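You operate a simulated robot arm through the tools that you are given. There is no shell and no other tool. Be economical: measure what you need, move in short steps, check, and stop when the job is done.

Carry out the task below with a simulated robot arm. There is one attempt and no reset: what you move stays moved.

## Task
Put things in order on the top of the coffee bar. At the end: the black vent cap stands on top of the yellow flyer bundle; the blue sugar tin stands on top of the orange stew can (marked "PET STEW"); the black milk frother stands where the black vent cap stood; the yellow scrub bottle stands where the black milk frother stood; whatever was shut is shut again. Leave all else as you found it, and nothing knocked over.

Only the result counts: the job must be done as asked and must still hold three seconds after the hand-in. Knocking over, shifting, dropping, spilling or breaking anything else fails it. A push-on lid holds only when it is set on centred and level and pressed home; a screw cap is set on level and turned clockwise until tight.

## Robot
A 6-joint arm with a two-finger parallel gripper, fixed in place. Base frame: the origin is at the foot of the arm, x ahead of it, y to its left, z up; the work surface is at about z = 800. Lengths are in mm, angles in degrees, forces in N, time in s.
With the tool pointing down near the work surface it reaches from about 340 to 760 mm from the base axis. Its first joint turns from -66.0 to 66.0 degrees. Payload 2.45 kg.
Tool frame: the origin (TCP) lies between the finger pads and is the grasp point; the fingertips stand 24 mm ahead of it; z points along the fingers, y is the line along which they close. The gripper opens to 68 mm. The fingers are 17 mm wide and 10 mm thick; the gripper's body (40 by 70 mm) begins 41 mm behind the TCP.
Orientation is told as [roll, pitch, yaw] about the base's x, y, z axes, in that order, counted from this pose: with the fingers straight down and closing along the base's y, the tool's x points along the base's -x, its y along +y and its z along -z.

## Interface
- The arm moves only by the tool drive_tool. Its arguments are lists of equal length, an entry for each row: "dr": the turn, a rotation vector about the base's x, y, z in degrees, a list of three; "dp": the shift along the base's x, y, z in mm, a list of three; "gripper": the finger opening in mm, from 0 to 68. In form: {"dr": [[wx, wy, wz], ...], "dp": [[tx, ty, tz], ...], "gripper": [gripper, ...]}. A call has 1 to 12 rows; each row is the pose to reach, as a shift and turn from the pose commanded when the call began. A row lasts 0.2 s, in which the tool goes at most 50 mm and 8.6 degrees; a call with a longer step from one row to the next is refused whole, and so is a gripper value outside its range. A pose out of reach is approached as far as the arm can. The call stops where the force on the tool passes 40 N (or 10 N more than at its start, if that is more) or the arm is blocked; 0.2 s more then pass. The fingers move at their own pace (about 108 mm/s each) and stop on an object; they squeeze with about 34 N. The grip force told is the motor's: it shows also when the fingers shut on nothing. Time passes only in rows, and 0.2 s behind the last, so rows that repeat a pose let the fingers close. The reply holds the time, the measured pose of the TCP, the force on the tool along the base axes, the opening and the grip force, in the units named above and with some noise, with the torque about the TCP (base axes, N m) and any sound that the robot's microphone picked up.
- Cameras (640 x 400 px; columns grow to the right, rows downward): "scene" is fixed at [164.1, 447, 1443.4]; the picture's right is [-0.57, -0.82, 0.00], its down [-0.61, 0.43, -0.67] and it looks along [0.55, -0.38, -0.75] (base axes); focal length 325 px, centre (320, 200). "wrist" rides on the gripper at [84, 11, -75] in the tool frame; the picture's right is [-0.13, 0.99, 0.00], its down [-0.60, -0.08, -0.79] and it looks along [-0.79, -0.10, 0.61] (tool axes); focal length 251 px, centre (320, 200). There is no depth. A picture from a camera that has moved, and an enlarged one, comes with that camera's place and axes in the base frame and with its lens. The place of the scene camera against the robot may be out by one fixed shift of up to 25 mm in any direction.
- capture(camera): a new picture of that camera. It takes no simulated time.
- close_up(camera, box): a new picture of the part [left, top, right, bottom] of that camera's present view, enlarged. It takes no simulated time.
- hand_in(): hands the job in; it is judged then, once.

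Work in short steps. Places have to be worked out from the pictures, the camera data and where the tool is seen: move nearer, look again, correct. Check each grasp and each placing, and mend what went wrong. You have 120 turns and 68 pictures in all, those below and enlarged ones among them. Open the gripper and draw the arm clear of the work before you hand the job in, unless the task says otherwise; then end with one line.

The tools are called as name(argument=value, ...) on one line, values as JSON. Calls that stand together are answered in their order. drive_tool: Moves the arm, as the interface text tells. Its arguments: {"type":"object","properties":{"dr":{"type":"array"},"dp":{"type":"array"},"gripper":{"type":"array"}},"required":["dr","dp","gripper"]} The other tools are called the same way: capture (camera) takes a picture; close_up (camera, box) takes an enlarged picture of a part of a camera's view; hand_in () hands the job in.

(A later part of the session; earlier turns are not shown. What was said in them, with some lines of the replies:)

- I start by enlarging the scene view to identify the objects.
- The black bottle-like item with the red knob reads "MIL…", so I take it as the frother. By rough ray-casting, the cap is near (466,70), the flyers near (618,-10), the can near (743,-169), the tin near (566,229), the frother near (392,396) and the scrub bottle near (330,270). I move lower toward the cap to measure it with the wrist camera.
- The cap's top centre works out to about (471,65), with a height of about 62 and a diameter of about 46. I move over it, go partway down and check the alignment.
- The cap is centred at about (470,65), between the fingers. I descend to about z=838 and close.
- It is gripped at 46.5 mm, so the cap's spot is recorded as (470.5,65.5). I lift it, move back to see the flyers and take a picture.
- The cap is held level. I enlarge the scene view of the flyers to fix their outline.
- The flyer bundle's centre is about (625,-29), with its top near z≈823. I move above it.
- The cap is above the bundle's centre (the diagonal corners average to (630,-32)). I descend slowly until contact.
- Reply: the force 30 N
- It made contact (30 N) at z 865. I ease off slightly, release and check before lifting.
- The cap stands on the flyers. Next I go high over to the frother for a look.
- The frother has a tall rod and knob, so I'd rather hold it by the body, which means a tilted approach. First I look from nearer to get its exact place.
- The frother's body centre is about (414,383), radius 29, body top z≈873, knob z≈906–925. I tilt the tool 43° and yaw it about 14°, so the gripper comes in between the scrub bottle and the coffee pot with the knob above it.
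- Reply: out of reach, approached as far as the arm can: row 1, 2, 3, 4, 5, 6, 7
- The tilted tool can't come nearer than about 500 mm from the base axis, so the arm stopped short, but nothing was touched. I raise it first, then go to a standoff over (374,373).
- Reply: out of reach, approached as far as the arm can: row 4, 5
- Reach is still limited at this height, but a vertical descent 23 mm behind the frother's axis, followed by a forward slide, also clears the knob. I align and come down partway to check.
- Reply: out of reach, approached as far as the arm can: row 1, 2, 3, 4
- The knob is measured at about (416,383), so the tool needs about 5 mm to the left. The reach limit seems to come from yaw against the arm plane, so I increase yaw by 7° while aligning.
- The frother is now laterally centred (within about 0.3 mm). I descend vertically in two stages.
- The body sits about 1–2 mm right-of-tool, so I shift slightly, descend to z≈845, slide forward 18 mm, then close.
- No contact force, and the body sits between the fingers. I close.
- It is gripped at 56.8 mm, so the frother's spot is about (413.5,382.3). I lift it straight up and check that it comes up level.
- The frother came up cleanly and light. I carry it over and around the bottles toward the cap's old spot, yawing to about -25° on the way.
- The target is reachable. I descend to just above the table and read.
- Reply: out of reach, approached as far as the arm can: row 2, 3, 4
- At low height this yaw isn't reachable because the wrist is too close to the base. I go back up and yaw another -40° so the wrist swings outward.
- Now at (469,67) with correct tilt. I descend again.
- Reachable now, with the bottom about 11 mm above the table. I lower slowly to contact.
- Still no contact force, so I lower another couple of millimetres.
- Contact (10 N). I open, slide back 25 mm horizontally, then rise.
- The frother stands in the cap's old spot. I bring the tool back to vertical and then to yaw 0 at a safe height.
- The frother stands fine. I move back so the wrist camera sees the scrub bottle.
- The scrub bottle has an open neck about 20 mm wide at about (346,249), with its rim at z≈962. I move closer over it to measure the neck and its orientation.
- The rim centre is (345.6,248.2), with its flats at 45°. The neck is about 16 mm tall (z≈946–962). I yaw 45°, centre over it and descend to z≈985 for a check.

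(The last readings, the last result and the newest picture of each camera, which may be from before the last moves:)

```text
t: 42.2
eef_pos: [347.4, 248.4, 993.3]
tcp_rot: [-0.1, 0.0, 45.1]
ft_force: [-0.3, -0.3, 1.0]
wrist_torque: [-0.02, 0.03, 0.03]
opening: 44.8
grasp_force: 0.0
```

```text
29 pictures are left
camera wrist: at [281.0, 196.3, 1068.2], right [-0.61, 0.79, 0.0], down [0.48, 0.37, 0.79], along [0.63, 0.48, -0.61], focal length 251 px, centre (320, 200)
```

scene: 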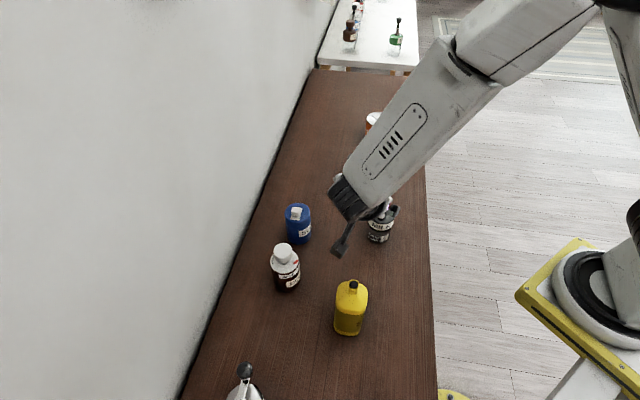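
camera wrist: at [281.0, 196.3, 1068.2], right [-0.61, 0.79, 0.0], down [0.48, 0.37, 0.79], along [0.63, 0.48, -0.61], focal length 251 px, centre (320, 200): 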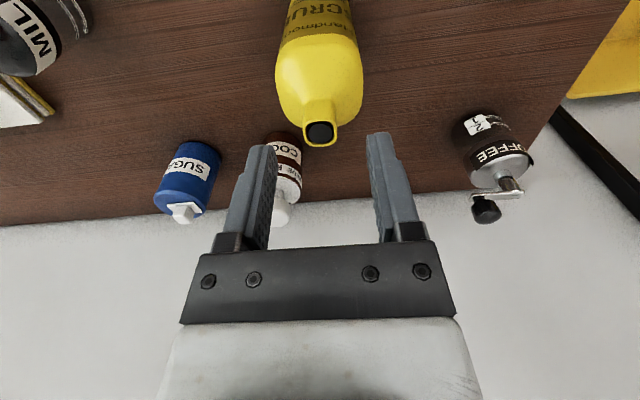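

Aligned. I descend to z≈968 and close on the neck.

drive_tool(dr=[[0, 0, 0], [0, 0, 0], [0, 0, 0], [0, 0, 0], [0, 0, 0], [0, 0, 0]], dp=[[-1, -1, -12], [-1, -1, -22], [-1, -1, -26], [-1, -1, -26], [-1, -1, -26], [-1, -1, -26]], gripper=[45, 45, 45, 30, 10, 10])

capture(camera="wrist")

```text
t: 43.6
eef_pos: [344.6, 245.7, 966.6]
tcp_rot: [0.1, 0.0, 45.0]
ft_force: [0.4, 0.9, 1.0]
wrist_torque: [0.04, 0.01, 0.03]
opening: 18.1
grasp_force: 34.2
```

```text
28 pictures are left
camera wrist: at [278.9, 193.7, 1041.7], right [-0.61, 0.79, 0.0], down [0.48, 0.37, 0.79], along [0.63, 0.48, -0.61], focal length 251 px, centre (320, 200)
```

wrist: 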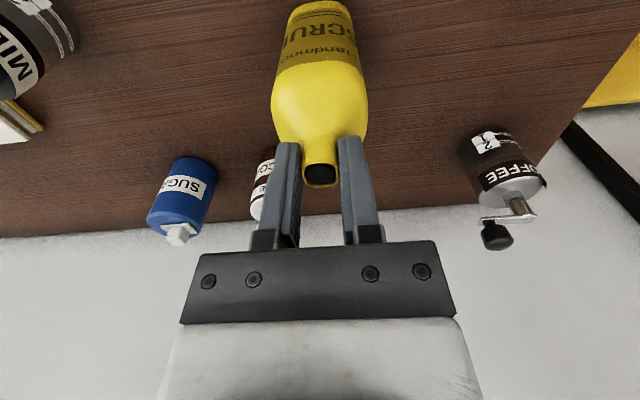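

It is gripped at 18 mm with the neck centred. I lift slowly.

drive_tool(dr=[[0, 0, 0], [0, 0, 0], [0, 0, 0], [0, 0, 0]], dp=[[0, 0, 5], [0, 0, 15], [0, 0, 30], [0, 0, 30]], gripper=[10, 10, 10, 10])

capture(camera="wrist")

```text
t: 44.6
eef_pos: [345.4, 244.4, 999.2]
tcp_rot: [0.0, 0.0, 45.0]
ft_force: [0.1, -0.3, -3.1]
wrist_torque: [0.02, 0.03, 0.0]
opening: 17.7
grasp_force: 34.1
```

```text
27 pictures are left
camera wrist: at [279.3, 192.5, 1073.6], right [-0.61, 0.79, 0.0], down [0.48, 0.37, 0.79], along [0.63, 0.48, -0.61], focal length 251 px, centre (320, 200)
```

wrist: 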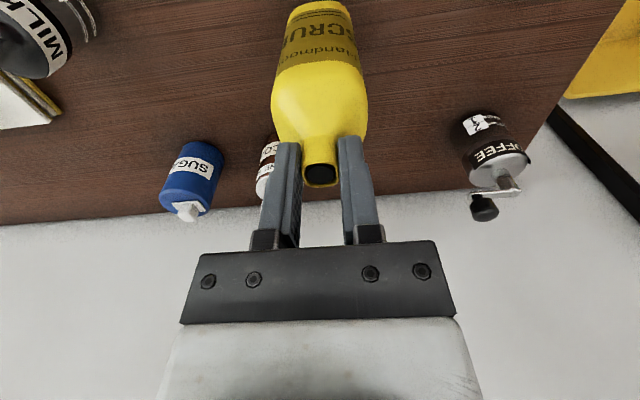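

It hangs level. I carry it gently to the frother's old spot, TCP target (412,381.6).

drive_tool(dr=[[0, 0, 0], [0, 0, 0], [0, 0, 0], [0, 0, 0], [0, 0, 0], [0, 0, 0], [0, 0, 0], [0, 0, 0], [0, 0, 0]], dp=[[6, 12, 5], [16, 33, 5], [28, 57, 5], [40, 82, 5], [52, 107, 5], [61, 125, 5], [66, 136, 5], [66.6, 136.6, 5], [66.6, 136.6, 5]], gripper=[10, 10, 10, 10, 10, 10, 10, 10, 10])

capture(camera="wrist")

capture(camera="scene")

```text
t: 46.6
eef_pos: [412.9, 381.8, 1001.8]
tcp_rot: [-0.1, 0.0, 44.9]
ft_force: [0.2, -0.8, -3.0]
wrist_torque: [0.0, -0.01, 0.01]
opening: 17.9
grasp_force: 33.9
```

```text
26 pictures are left
camera wrist: at [346.7, 329.7, 1077.0], right [-0.61, 0.79, 0.0], down [0.48, 0.37, 0.79], along [0.63, 0.48, -0.61], focal length 251 px, centre (320, 200)
```

wrist: 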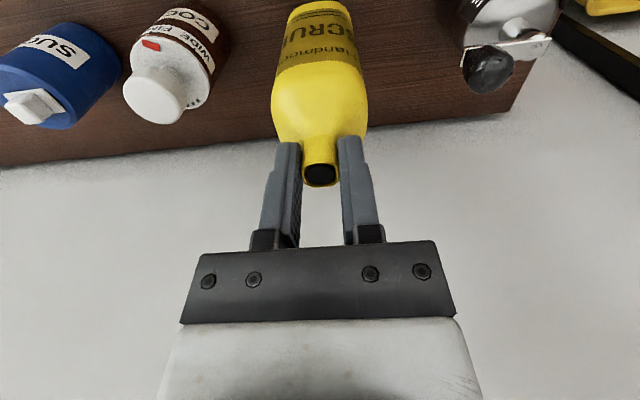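

```text
25 pictures are left
```

scene: 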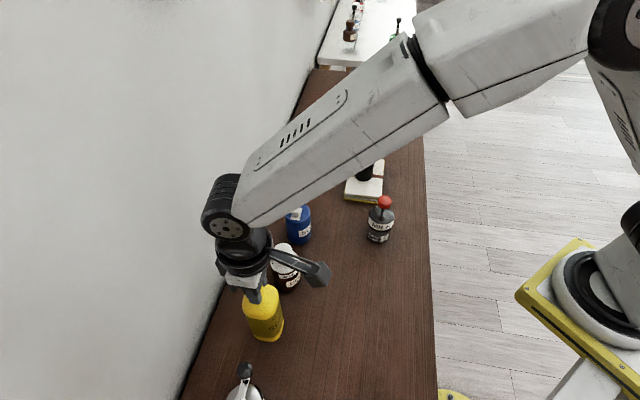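

Over the spot. I lower, slowly at the end.

drive_tool(dr=[[0, 0, 0], [0, 0, 0], [0, 0, 0], [0, 0, 0], [0, 0, 0], [0, 0, 0], [0, 0, 0], [0, 0, 0]], dp=[[0, 0, -12], [0, 0, -22], [0, 0, -28], [0, 0, -31], [0, 0, -33], [0, 0, -34.5], [0, 0, -36], [0, 0, -36]], gripper=[10, 10, 10, 10, 10, 10, 10, 10])

```text
t: 48.4
eef_pos: [412.1, 382.8, 966.4]
tcp_rot: [0.0, 0.0, 45.0]
ft_force: [0.7, -1.9, 1.0]
wrist_torque: [-0.21, 0.09, 0.02]
opening: 17.8
grasp_force: 33.3
```

Force has gone from -3 to +1 N, so the bottle is touching. I lower another 1 mm, open, and rise straight up.

drive_tool(dr=[[0, 0, 0], [0, 0, 0], [0, 0, 0], [0, 0, 0], [0, 0, 0], [0, 0, 0]], dp=[[0, 0, -1], [0, 0, -1], [0, 0, -0.5], [0, 0, -0.5], [0, 0, -0.5], [0, 0, -0.5]], gripper=[10, 10, 24, 34, 45, 45])

drive_tool(dr=[[0, 0, 0], [0, 0, 0], [0, 0, 0], [0, 0, 0]], dp=[[0, 0, 20], [0, 0, 50], [0, 0, 90], [0, 0, 90]], gripper=[45, 45, 45, 45])

capture(camera="wrist")

```text
t: 49.8
eef_pos: [411.5, 381.8, 964.7]
tcp_rot: [0.1, 0.0, 45.0]
ft_force: [-0.1, -0.6, 0.3]
wrist_torque: [0.01, 0.03, -0.05]
opening: 45.0
grasp_force: 0.1
```

```text
t: 50.8
eef_pos: [413.0, 380.2, 1054.1]
tcp_rot: [0.1, 0.0, 45.0]
ft_force: [0.7, -0.1, -0.4]
wrist_torque: [0.0, -0.01, -0.02]
opening: 44.9
grasp_force: 0.1
```

```text
24 pictures are left
camera wrist: at [346.1, 328.9, 1129.9], right [-0.61, 0.79, 0.0], down [0.48, 0.37, 0.79], along [0.63, 0.48, -0.61], focal length 251 px, centre (320, 200)
```

wrist: 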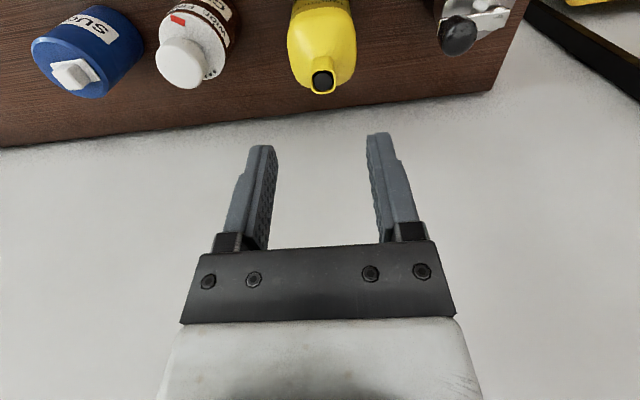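

The bottle stands in place. Next I go to the sugar tin, high, turning back to yaw 0.

drive_tool(dr=[[0, 0, -8], [0, 0, -16], [0, 0, -24], [0, 0, -32], [0, 0, -40], [0, 0, -45], [0, 0, -45]], dp=[[15, -30, 0], [30, -65, 0], [45, -100, -10], [60, -130, -30], [75, -150, -50], [87, -162, -70], [87, -162, -70]], gripper=[68, 68, 68, 68, 68, 68, 68])

capture(camera="wrist")

```text
t: 52.4
eef_pos: [500.4, 221.1, 985.3]
tcp_rot: [0.1, 0.0, -0.2]
ft_force: [0.8, -0.9, -0.1]
wrist_torque: [0.01, 0.01, -0.01]
opening: 67.9
grasp_force: 0.0
```

```text
23 pictures are left
camera wrist: at [416.6, 231.8, 1060.9], right [0.13, 0.99, 0.0], down [0.6, -0.08, 0.79], along [0.79, -0.1, -0.61], focal length 251 px, centre (320, 200)
```

wrist: 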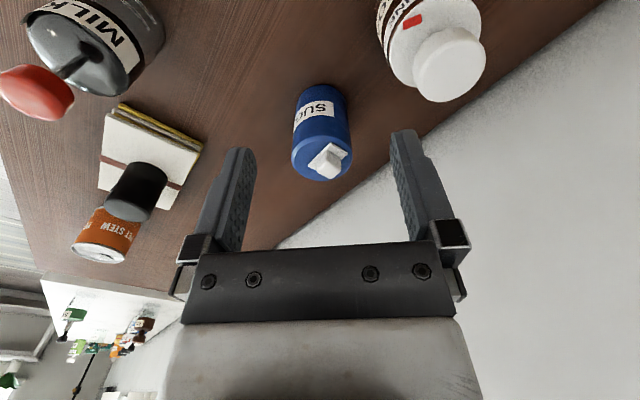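

close_up(camera="wrist", box=[240, 70, 400, 200])

close_up(camera="wrist", box=[60, 90, 220, 270])

```text
3.08 times, centred on (320, 135) of wrist
camera zoom: at [416.6, 231.8, 1060.9], right [0.13, 0.99, 0.0], down [0.6, -0.08, 0.79], along [0.79, -0.1, -0.61], focal length 774 px, centre (320, 400)
```

zoom: 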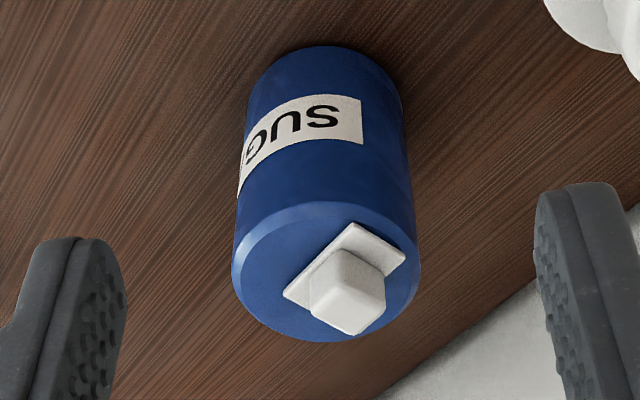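

```text
2.22 times, centred on (140, 180) of wrist
camera zoom: at [416.6, 231.8, 1060.9], right [0.13, 0.99, 0.0], down [0.6, -0.08, 0.79], along [0.79, -0.1, -0.61], focal length 559 px, centre (720, 244)
```

zoom: 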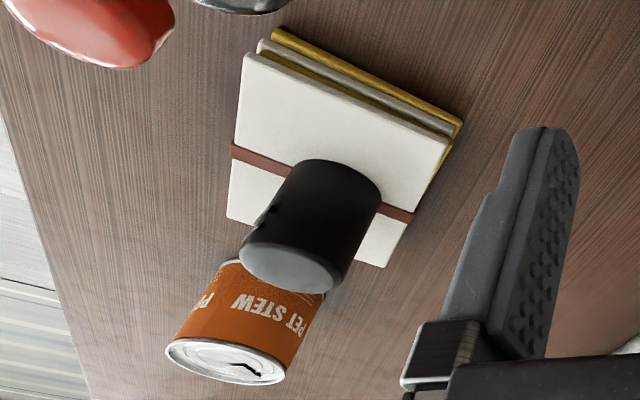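

The tin is at about (583,215), r≈29, top ≈883 plus its tab. Before gripping it I measure the can from close by, since it is at the edge of reach.

drive_tool(dr=[[0, 0, 0], [0, 0, 0], [0, 0, 0], [0, 0, 0], [0, 0, 0], [0, 0, 0], [0, 0, 0], [0, 0, 0], [0, 0, 0], [0, 0, 0], [0, 0, 0]], dp=[[15, -40, 0], [32, -82, 0], [49, -124, 0], [66, -166, 0], [83, -208, 0], [100, -250, 0], [117, -292, 0], [134, -334, 0], [148, -362, 0], [150, -370, 0], [150, -370, 0]], gripper=[68, 68, 68, 68, 68, 68, 68, 68, 68, 68, 68])

capture(camera="wrist")

```text
t: 54.8
eef_pos: [650.3, -151.2, 983.8]
tcp_rot: [-0.1, 0.1, 0.0]
ft_force: [0.4, -1.1, -0.4]
wrist_torque: [-0.04, 0.0, -0.04]
opening: 68.0
grasp_force: 0.1
```

```text
20 pictures are left
camera wrist: at [566.7, -140.1, 1059.8], right [0.13, 0.99, 0.0], down [0.6, -0.08, 0.79], along [0.79, -0.1, -0.61], focal length 251 px, centre (320, 200)
```

wrist: 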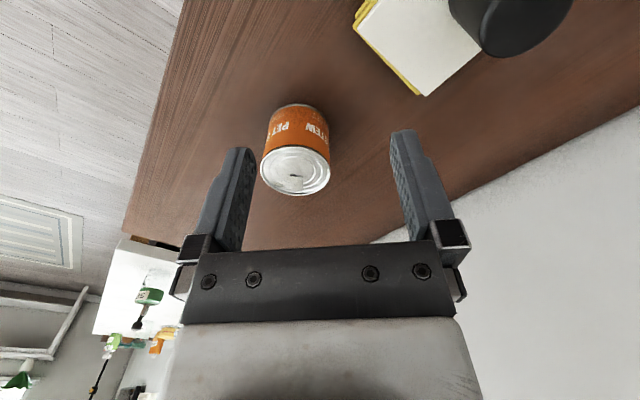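

close_up(camera="wrist", box=[240, 90, 350, 210])

```text
3.33 times, centred on (295, 150) of wrist
camera zoom: at [566.7, -140.1, 1059.8], right [0.13, 0.99, 0.0], down [0.6, -0.08, 0.79], along [0.79, -0.1, -0.61], focal length 838 px, centre (403, 367)
```

zoom: 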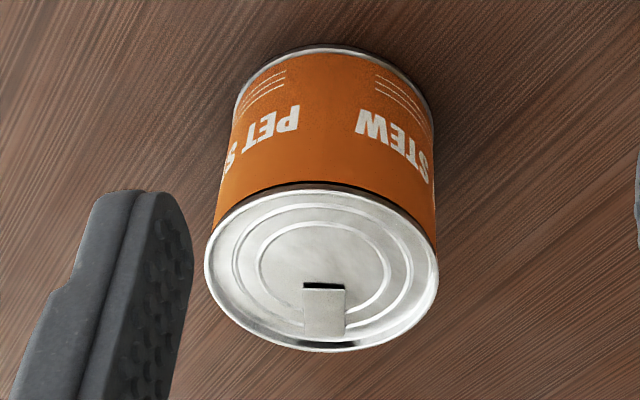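

The can centre is roughly (755,-187), top z≈872, so a vertical tool can't reach it. I rehearse with the empty gripper tilted 22° outward and yawed -14°, hovering over the can to check reach and alignment.

drive_tool(dr=[[0, -7.4, 0], [0, -14.8, 0], [0, -22, 0], [0, -22, 0]], dp=[[0, 0, 8], [0, 0, 16], [0, 0, 16], [0, 0, 16]], gripper=[68, 68, 68, 68])

drive_tool(dr=[[0, 0, -7], [0, 0, -14], [0, 0, -14], [0, 0, -14], [0, 0, -14]], dp=[[30, -10, 0], [65, -22, 0], [105, -36, 0], [105, -36, -15], [105, -36, -15]], gripper=[68, 68, 68, 68, 68])

capture(camera="wrist")

```text
t: 55.8
eef_pos: [649.8, -150.3, 1001.2]
tcp_rot: [0.0, -22.1, 0.0]
ft_force: [0.3, -0.2, -0.6]
wrist_torque: [0.02, -0.01, -0.02]
opening: 67.9
grasp_force: 0.0
```

```text
t: 57.0
eef_pos: [753.7, -186.7, 985.9]
tcp_rot: [0.0, -21.9, -14.1]
ft_force: [0.5, 0.2, 0.0]
wrist_torque: [0.0, 0.0, 0.0]
opening: 68.0
grasp_force: 0.1
```

```text
18 pictures are left
camera wrist: at [653.9, -150.5, 1024.7], right [0.36, 0.93, 0.05], down [0.24, -0.14, 0.96], along [0.9, -0.33, -0.27], focal length 251 px, centre (320, 200)
```

wrist: 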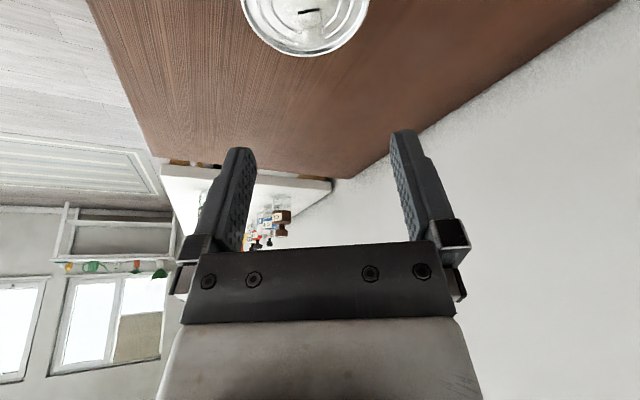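

Reachable. I lower to place height (z≈940), tips still above the can, and look again.

drive_tool(dr=[[0, 0, 0], [0, 0, 0], [0, 0, 0]], dp=[[0, 0, -25], [0, 0, -46], [0, 0, -46]], gripper=[68, 68, 68])

capture(camera="wrist")

close_up(camera="scene", box=[320, 60, 440, 180])

```text
t: 57.8
eef_pos: [753.0, -185.3, 940.9]
tcp_rot: [0.1, -22.0, -14.0]
ft_force: [0.0, 0.3, -0.2]
wrist_torque: [-0.01, 0.0, -0.02]
opening: 68.2
grasp_force: 0.0
```

```text
17 pictures are left
camera wrist: at [654.2, -149.1, 979.9], right [0.36, 0.93, 0.05], down [0.24, -0.14, 0.96], along [0.9, -0.33, -0.27], focal length 251 px, centre (320, 200)
```

wrist: 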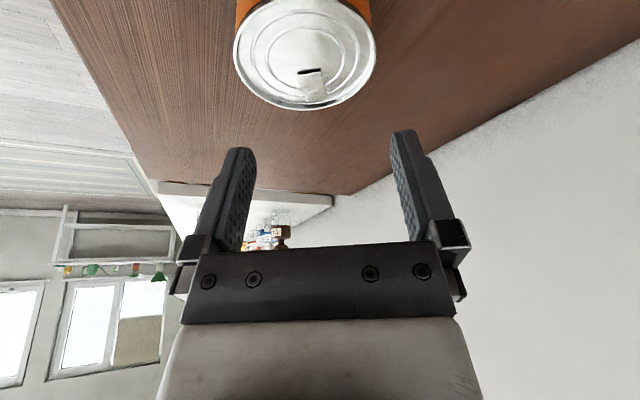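

```text
3.33 times, centred on (380, 120) of scene
camera zoom: at [164.1, 447.0, 1443.4], right [-0.57, -0.82, 0.0], down [-0.61, 0.43, -0.67], along [0.55, -0.38, -0.75], focal length 1085 px, centre (120, 467)
```

zoom: 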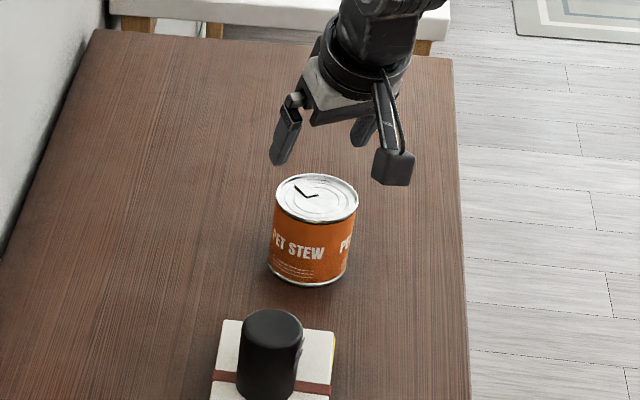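

The can's top centre is at about (752,-189) with z≈870, reachable with this tilt. I go back, rise, and hover over the tin with the same 22° tilt and yaw 0.

drive_tool(dr=[[0, 0, 0], [0, 0, 2], [0, 0, 4], [0, 0, 6], [0, 0, 8], [0, 0, 10], [0, 0, 12], [0, 0, 14], [0, 0, 14], [0, 0, 14], [0, 0, 14], [0, 0, 14]], dp=[[-10, 20, 40], [-28, 60, 60], [-46, 100, 60], [-64, 140, 60], [-82, 185, 60], [-100, 230, 60], [-118, 275, 60], [-136, 320, 60], [-154, 360, 60], [-168, 390, 50], [-171, 400, 20], [-171, 400, 20]], gripper=[68, 68, 68, 68, 68, 68, 68, 68, 68, 68, 68, 68])

capture(camera="wrist")

```text
t: 60.4
eef_pos: [581.5, 213.7, 960.2]
tcp_rot: [0.1, -22.0, 0.0]
ft_force: [0.1, -1.0, -0.5]
wrist_torque: [0.02, -0.02, -0.03]
opening: 68.3
grasp_force: 0.0
```

```text
15 pictures are left
camera wrist: at [477.3, 224.0, 998.1], right [0.12, 0.99, 0.05], down [0.26, -0.08, 0.96], along [0.96, -0.1, -0.27], focal length 251 px, centre (320, 200)
```

wrist: 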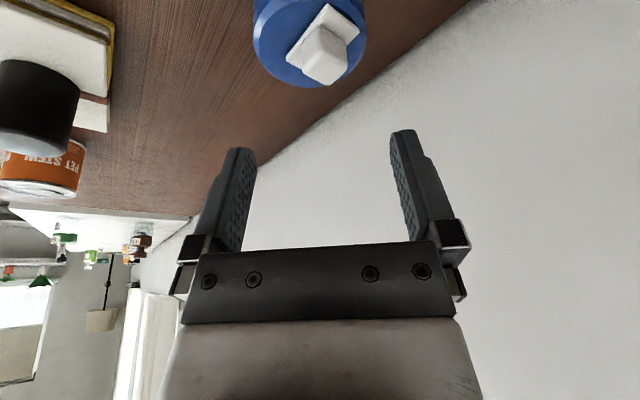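

The tin is laterally aligned (y≈213). I descend to z≈900 with the fingertips just beside the rim and check the clearance.

drive_tool(dr=[[0, 0, 0], [0, 0, 0], [0, 0, 0], [0, 0, 0]], dp=[[0, 0, -25], [0, 0, -40], [0, 0, -48], [0, 0, -48]], gripper=[68, 68, 68, 68])

capture(camera="wrist")

```text
t: 61.4
eef_pos: [581.4, 214.9, 913.2]
tcp_rot: [0.0, -22.0, 0.1]
ft_force: [0.6, 0.0, 0.0]
wrist_torque: [0.0, -0.03, 0.0]
opening: 68.1
grasp_force: 0.0
```

```text
14 pictures are left
camera wrist: at [476.5, 225.0, 951.0], right [0.12, 0.99, 0.05], down [0.26, -0.08, 0.96], along [0.96, -0.1, -0.27], focal length 251 px, centre (320, 200)
```

wrist: 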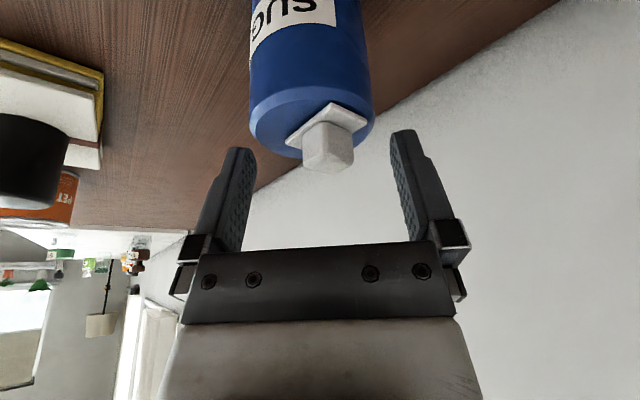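

The tin sits about 2 mm to -y, and the tab top is near z 905. I shift -2.3 mm, descend to z≈873 and close.

drive_tool(dr=[[0, 0, 0], [0, 0, 0], [0, 0, 0], [0, 0, 0], [0, 0, 0], [0, 0, 0]], dp=[[0, -2.3, -12], [0, -2.3, -26], [0, -2.3, -39], [0, -2.3, -39], [0, -2.3, -39], [0, -2.3, -39]], gripper=[68, 68, 68, 68, 52, 52])

capture(camera="wrist")

```text
t: 62.8
eef_pos: [582.3, 212.7, 873.0]
tcp_rot: [-0.1, -22.1, 0.0]
ft_force: [0.2, 1.5, 4.8]
wrist_torque: [0.06, -0.11, 0.01]
opening: 57.3
grasp_force: 33.7
```

```text
13 pictures are left
camera wrist: at [477.2, 222.8, 911.6], right [0.12, 0.99, 0.05], down [0.26, -0.08, 0.96], along [0.96, -0.1, -0.27], focal length 251 px, centre (320, 200)
```

wrist: 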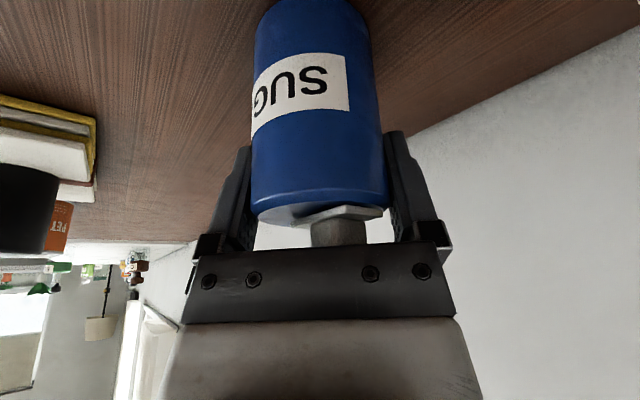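

It is gripped at 57.3 mm. I lift, then carry toward the can at z≈1000, yawing to -14°.

drive_tool(dr=[[0, 0, 0], [0, 0, 0], [0, 0, 0], [0, 0, 0], [0, 0, 0], [0, 0, 0]], dp=[[0, 0, 5], [0, 0, 25], [0, 0, 60], [0, 0, 95], [0, 0, 125], [0, 0, 125]], gripper=[52, 52, 52, 52, 52, 52])

drive_tool(dr=[[0, 0, 0], [0, 0, -2], [0, 0, -4], [0, 0, -6], [0, 0, -8], [0, 0, -10], [0, 0, -12], [0, 0, -14], [0, 0, -14], [0, 0, -14], [0, 0, -14], [0, 0, -14]], dp=[[8, -18, 0], [24, -55, 0], [41, -96, 0], [58, -137, 0], [75, -178, 0], [92, -219, 0], [109, -260, 0], [126, -301, 0], [143, -342, 0], [158, -378, 0], [168, -398, 0], [170, -402, 0]], gripper=[52, 52, 52, 52, 52, 52, 52, 52, 52, 52, 52, 52])

capture(camera="wrist")

close_up(camera="scene", box=[320, 60, 440, 180])

```text
t: 64.2
eef_pos: [583.3, 211.1, 1002.6]
tcp_rot: [0.1, -22.0, 0.0]
ft_force: [-0.5, 0.4, -0.2]
wrist_torque: [0.04, 0.02, 0.01]
opening: 56.9
grasp_force: 34.0
```

```text
t: 66.8
eef_pos: [754.6, -192.3, 1000.0]
tcp_rot: [0.0, -21.9, -14.0]
ft_force: [0.2, -1.1, -1.2]
wrist_torque: [-0.05, -0.01, -0.01]
opening: 57.0
grasp_force: 34.3
```

```text
12 pictures are left
camera wrist: at [654.9, -155.4, 1038.9], right [0.36, 0.93, 0.05], down [0.24, -0.14, 0.96], along [0.9, -0.33, -0.27], focal length 251 px, centre (320, 200)
```

wrist: 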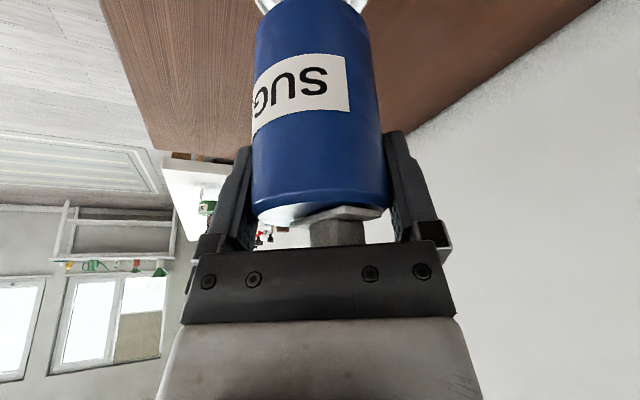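

```text
3.33 times, centred on (380, 120) of scene
camera zoom: at [164.2, 447.0, 1443.4], right [-0.57, -0.82, 0.0], down [-0.61, 0.43, -0.67], along [0.55, -0.38, -0.75], focal length 1085 px, centre (120, 467)
```

zoom: 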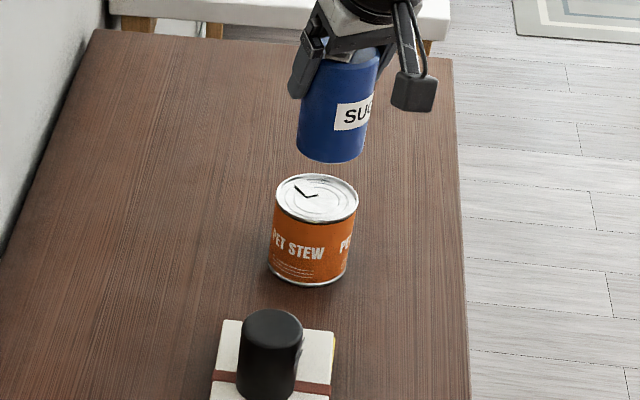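

Scene and wrist data put the can at about (754.5,-188.5) and the tin's axis near (753.5,-192). I shift +3 in y and descend to a little above the can's top.

drive_tool(dr=[[0, 0, 0], [0, 0, 0], [0, 0, 0], [0, 0, 0], [0, 0, 0]], dp=[[0.5, 2, -15], [1, 3, -30], [1, 3, -42], [1, 3, -46], [1, 3, -46]], gripper=[52, 52, 52, 52, 52])

close_up(camera="scene", box=[340, 80, 420, 160])

```text
t: 68.0
eef_pos: [753.7, -186.5, 952.7]
tcp_rot: [0.0, -22.0, -14.1]
ft_force: [-0.7, 0.2, -1.1]
wrist_torque: [-0.01, 0.02, 0.02]
opening: 56.9
grasp_force: 34.3
```

```text
5.00 times, centred on (380, 120) of scene
camera zoom: at [164.2, 447.0, 1443.4], right [-0.57, -0.82, 0.0], down [-0.61, 0.43, -0.67], along [0.55, -0.38, -0.75], focal length 1627 px, centre (20, 600)
```

zoom: 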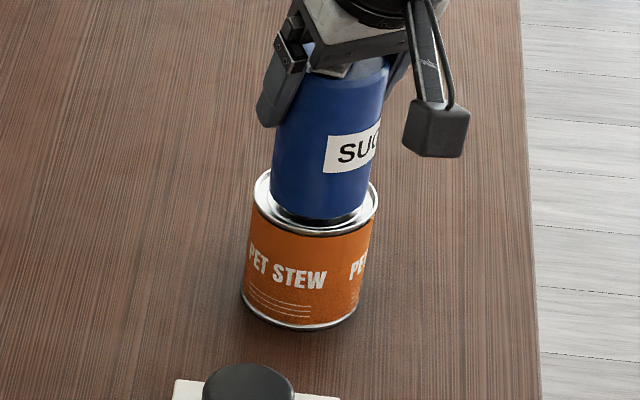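

The tin is nearly centred, about 2 mm off along (-x,-y). I correct and lower slowly until contact.

drive_tool(dr=[[0, 0, 0], [0, 0, 0], [0, 0, 0], [0, 0, 0], [0, 0, 0], [0, 0, 0]], dp=[[1, 1.5, -3], [1, 1.5, -5], [1, 1.5, -6.5], [1, 1.5, -8], [1, 1.5, -9], [1, 1.5, -9]], gripper=[52, 52, 52, 52, 52, 52])

```text
t: 69.4
eef_pos: [756.9, -186.2, 947.5]
tcp_rot: [0.0, -22.5, -14.1]
ft_force: [-4.3, 3.2, 26.5]
wrist_torque: [0.22, 0.49, -0.02]
opening: 56.8
grasp_force: 34.0
```

Contact at z≈947 (26 N). I ease off 3 mm until the force drops near zero, then look.

drive_tool(dr=[[0, 0, 0], [0, 0, 0], [0, 0, 0]], dp=[[0, 0, 1.2], [0, 0, 2.2], [0, 0, 2.2]], gripper=[52, 52, 52])

close_up(camera="scene", box=[340, 80, 420, 160])

```text
t: 70.2
eef_pos: [756.5, -185.0, 947.5]
tcp_rot: [0.0, -22.3, -14.0]
ft_force: [5.2, 0.0, 15.5]
wrist_torque: [0.02, -0.72, 0.0]
opening: 57.0
grasp_force: 33.8
```

```text
5.00 times, centred on (380, 120) of scene
camera zoom: at [163.9, 447.1, 1443.4], right [-0.57, -0.82, 0.0], down [-0.61, 0.43, -0.67], along [0.55, -0.38, -0.75], focal length 1627 px, centre (20, 600)
```

zoom: 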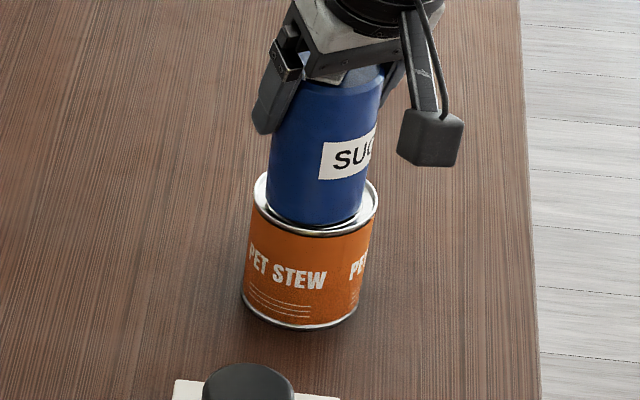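

The tin appears about 3–4 mm beyond centre and may be touching the rim on the far side. I lift 6 mm, shift (-3,+2) and set it down again gently.

drive_tool(dr=[[0, 0, 0], [0, 0, 0], [0, 0, 0], [0, 0, 0], [0, 0, 0]], dp=[[0, 0, 3], [0, 0, 6], [-1.5, 1, 6], [-3, 2, 6], [-3, 2, 6]], gripper=[52, 52, 52, 52, 52])

close_up(camera="scene", box=[340, 80, 420, 160])

capture(camera="wrist")

```text
t: 71.4
eef_pos: [753.3, -183.6, 952.2]
tcp_rot: [-0.1, -21.8, -14.0]
ft_force: [-0.2, -0.1, -2.0]
wrist_torque: [0.03, -0.05, 0.0]
opening: 56.9
grasp_force: 34.1
```

```text
5.00 times, centred on (380, 120) of scene
camera zoom: at [164.2, 447.0, 1443.4], right [-0.57, -0.82, 0.0], down [-0.61, 0.43, -0.67], along [0.55, -0.38, -0.75], focal length 1627 px, centre (20, 600)
```

zoom: 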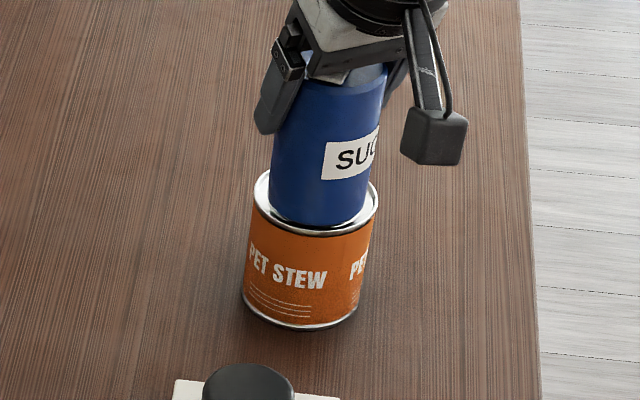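

```text
7 pictures are left
camera wrist: at [651.8, -147.2, 989.8], right [0.36, 0.93, 0.05], down [0.24, -0.14, 0.96], along [0.9, -0.33, -0.27], focal length 251 px, centre (320, 200)
```

wrist: 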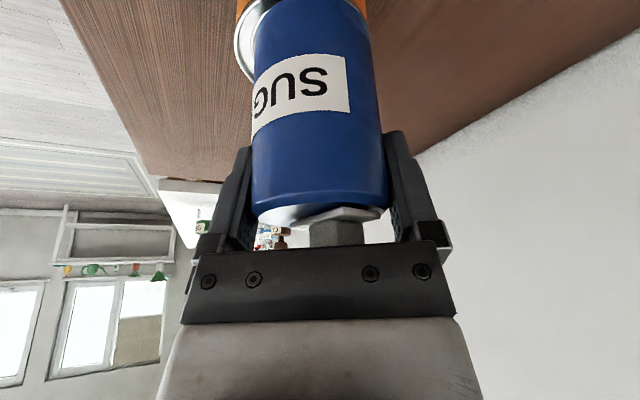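

The two views disagree slightly on the sideways offset, so I enlarge the wrist view to measure it.

close_up(camera="wrist", box=[220, 0, 390, 106])

```text
3.76 times, centred on (305, 53) of wrist
camera zoom: at [651.8, -147.2, 989.8], right [0.36, 0.93, 0.05], down [0.24, -0.14, 0.96], along [0.9, -0.33, -0.27], focal length 947 px, centre (376, 753)
```

zoom: 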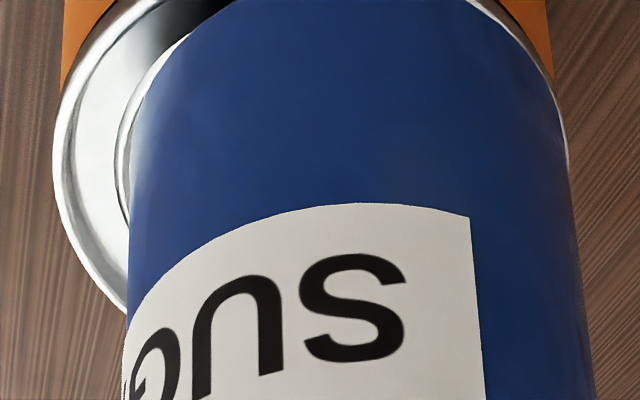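

The enlarged wrist view clearly shows the tin about 4–5 mm toward +y, which agrees with my absolute estimates. I shift (0.5,-4) and lower gently.

drive_tool(dr=[[0, 0, 0], [0, 0, 0], [0, 0, 0], [0, 0, 0], [0, 0, 0], [0, 0, 0]], dp=[[0.5, -4, 0], [0.5, -4, -2], [0.5, -4, -3.5], [0.5, -4, -4.5], [0.5, -4, -5], [0.5, -4, -5]], gripper=[52, 52, 52, 52, 52, 52])

```text
t: 72.8
eef_pos: [753.3, -188.3, 948.6]
tcp_rot: [0.0, -22.2, -14.1]
ft_force: [0.0, -2.9, 7.5]
wrist_torque: [-0.25, -0.11, -0.01]
opening: 56.9
grasp_force: 34.5
```

Light contact (7.5 N) at z≈948. I look once at the result before releasing.

drive_tool(dr=[[0, 0, 0], [0, 0, 0]], dp=[[0, 0, -0.7], [0, 0, -0.7]], gripper=[52, 52])

close_up(camera="wrist", box=[220, 0, 390, 106])

```text
t: 73.4
eef_pos: [752.7, -188.5, 947.8]
tcp_rot: [0.0, -22.2, -14.0]
ft_force: [-3.6, -0.6, 18.2]
wrist_torque: [-0.17, 0.27, -0.03]
opening: 57.2
grasp_force: 33.9
```

```text
3.76 times, centred on (305, 53) of wrist
camera zoom: at [653.4, -151.2, 985.7], right [0.36, 0.93, 0.05], down [0.23, -0.14, 0.96], along [0.91, -0.33, -0.27], focal length 947 px, centre (376, 753)
```

zoom: 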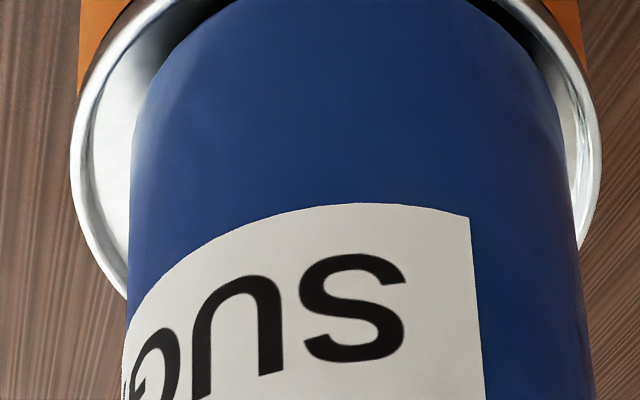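

Now it is well centred (about 1.5 mm off). I ease off and release slowly, then back out vertically.

drive_tool(dr=[[0, 0, 0], [0, 0, 0], [0, 0, 0], [0, 0, 0], [0, 0, 0]], dp=[[0, 0, 1], [0, 0, 1], [0, 0, 1], [0, 0, 1], [0, 0, 1]], gripper=[56, 60, 66, 68, 68])

close_up(camera="scene", box=[340, 80, 420, 160])

```text
t: 74.6
eef_pos: [752.1, -186.8, 946.3]
tcp_rot: [0.1, -22.0, -13.9]
ft_force: [-2.3, 0.1, 8.3]
wrist_torque: [0.05, 0.05, -0.03]
opening: 68.0
grasp_force: 0.1
```

```text
5.00 times, centred on (380, 120) of scene
camera zoom: at [163.9, 447.1, 1443.4], right [-0.57, -0.82, 0.0], down [-0.61, 0.43, -0.67], along [0.55, -0.38, -0.75], focal length 1627 px, centre (20, 600)
```

zoom: 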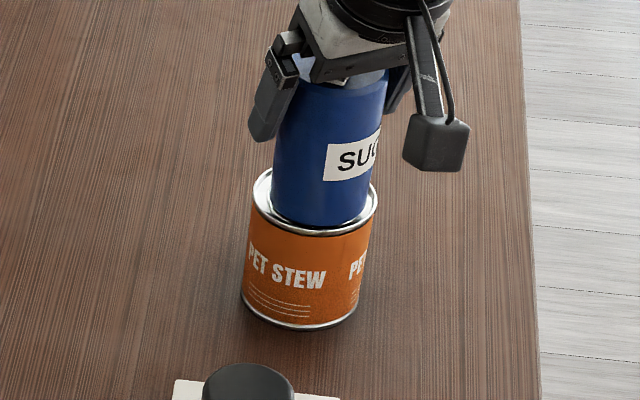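

The residual 8 N means the tin's tab touches the gripper body, so I raise straight up slowly to clear.

drive_tool(dr=[[0, 0, 0], [0, 0, 0], [0, 0, 0], [0, 0, 0], [0, 0, 0], [0, 0, 0], [0, 0, 0], [0, 0, 0]], dp=[[0, 0, 2], [0, 0, 6], [0, 0, 15], [0, 0, 30], [0, 0, 55], [0, 0, 85], [-30, 10, 95], [-60, 20, 95]], gripper=[68, 68, 68, 68, 68, 68, 68, 68])

capture(camera="wrist")

```text
t: 76.4
eef_pos: [690.2, -169.2, 1043.0]
tcp_rot: [0.0, -22.0, -14.0]
ft_force: [0.4, 0.8, -0.6]
wrist_torque: [0.01, 0.0, -0.02]
opening: 67.9
grasp_force: 0.0
```

```text
3 pictures are left
camera wrist: at [590.8, -132.5, 1080.9], right [0.36, 0.93, 0.05], down [0.24, -0.14, 0.96], along [0.9, -0.33, -0.27], focal length 251 px, centre (320, 200)
```

wrist: 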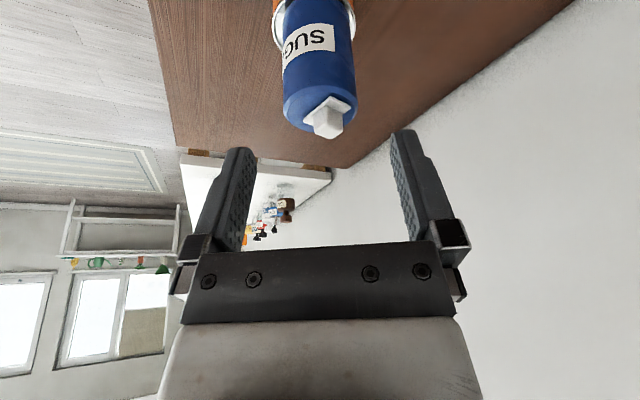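

The tin stands on the can. I draw the arm up and away and check the whole scene.

drive_tool(dr=[[0, 5, 0], [0, 10, 0], [0, 16, 0], [0, 21, 0], [0, 21, 0], [0, 21, 0]], dp=[[-20, 0, 30], [-55, 0, 60], [-95, 0, 85], [-135, 0, 100], [-175, 0, 110], [-175, 0, 110]], gripper=[68, 68, 68, 68, 68, 68])

capture(camera="scene")

```text
t: 77.8
eef_pos: [514.5, -169.4, 1153.2]
tcp_rot: [-5.0, -1.6, -13.1]
ft_force: [0.1, 0.6, 0.0]
wrist_torque: [-0.02, -0.01, -0.01]
opening: 68.1
grasp_force: 0.0
```

```text
2 pictures are left
```

scene: 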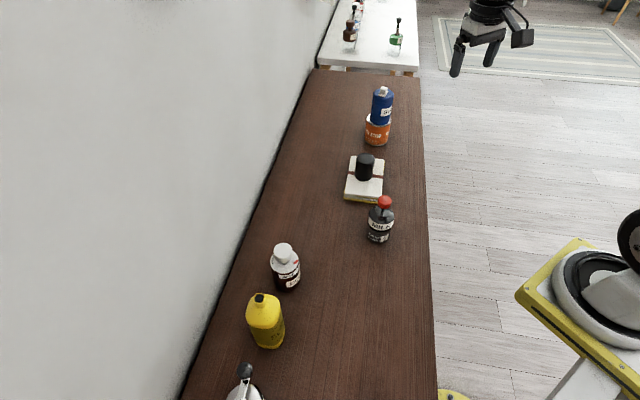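

All items stand. I compare the frother's position to the cap's original spot with the same enlargement as at the start.

close_up(camera="scene", box=[260, 90, 450, 250])

close_up(camera="scene", box=[180, 240, 440, 400])

```text
2.50 times, centred on (355, 170) of scene
camera zoom: at [164.1, 447.0, 1443.4], right [-0.57, -0.82, 0.0], down [-0.61, 0.43, -0.67], along [0.55, -0.38, -0.75], focal length 813 px, centre (232, 275)
```

zoom: 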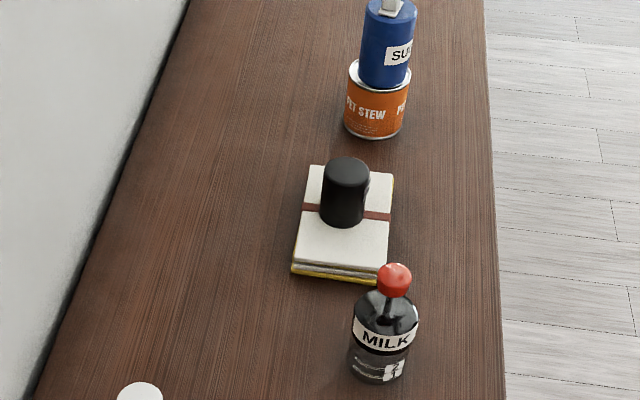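

```text
2.46 times, centred on (310, 320) of scene
camera zoom: at [164.1, 447.0, 1443.4], right [-0.57, -0.82, 0.0], down [-0.61, 0.43, -0.67], along [0.55, -0.38, -0.75], focal length 801 px, centre (345, -95)
```

zoom: 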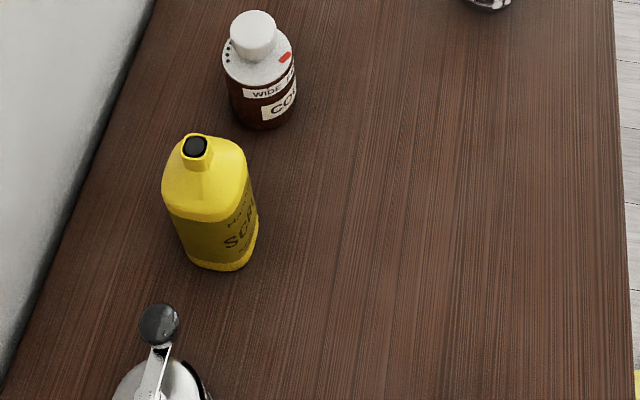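

The frother and scrub bottle are within about 8 mm of their target spots, both stacks stand, and the arm is clear with the gripper open. I hand in.

hand_in()

```text
The job is handed in.
```

The job is handed in: the vent cap stands on the flyer bundle and the sugar tin on the stew can; the frother and scrub bottle stand within about 8 mm of the spots they were to take, nothing was knocked over, and I opened nothing, so there was nothing to shut again.
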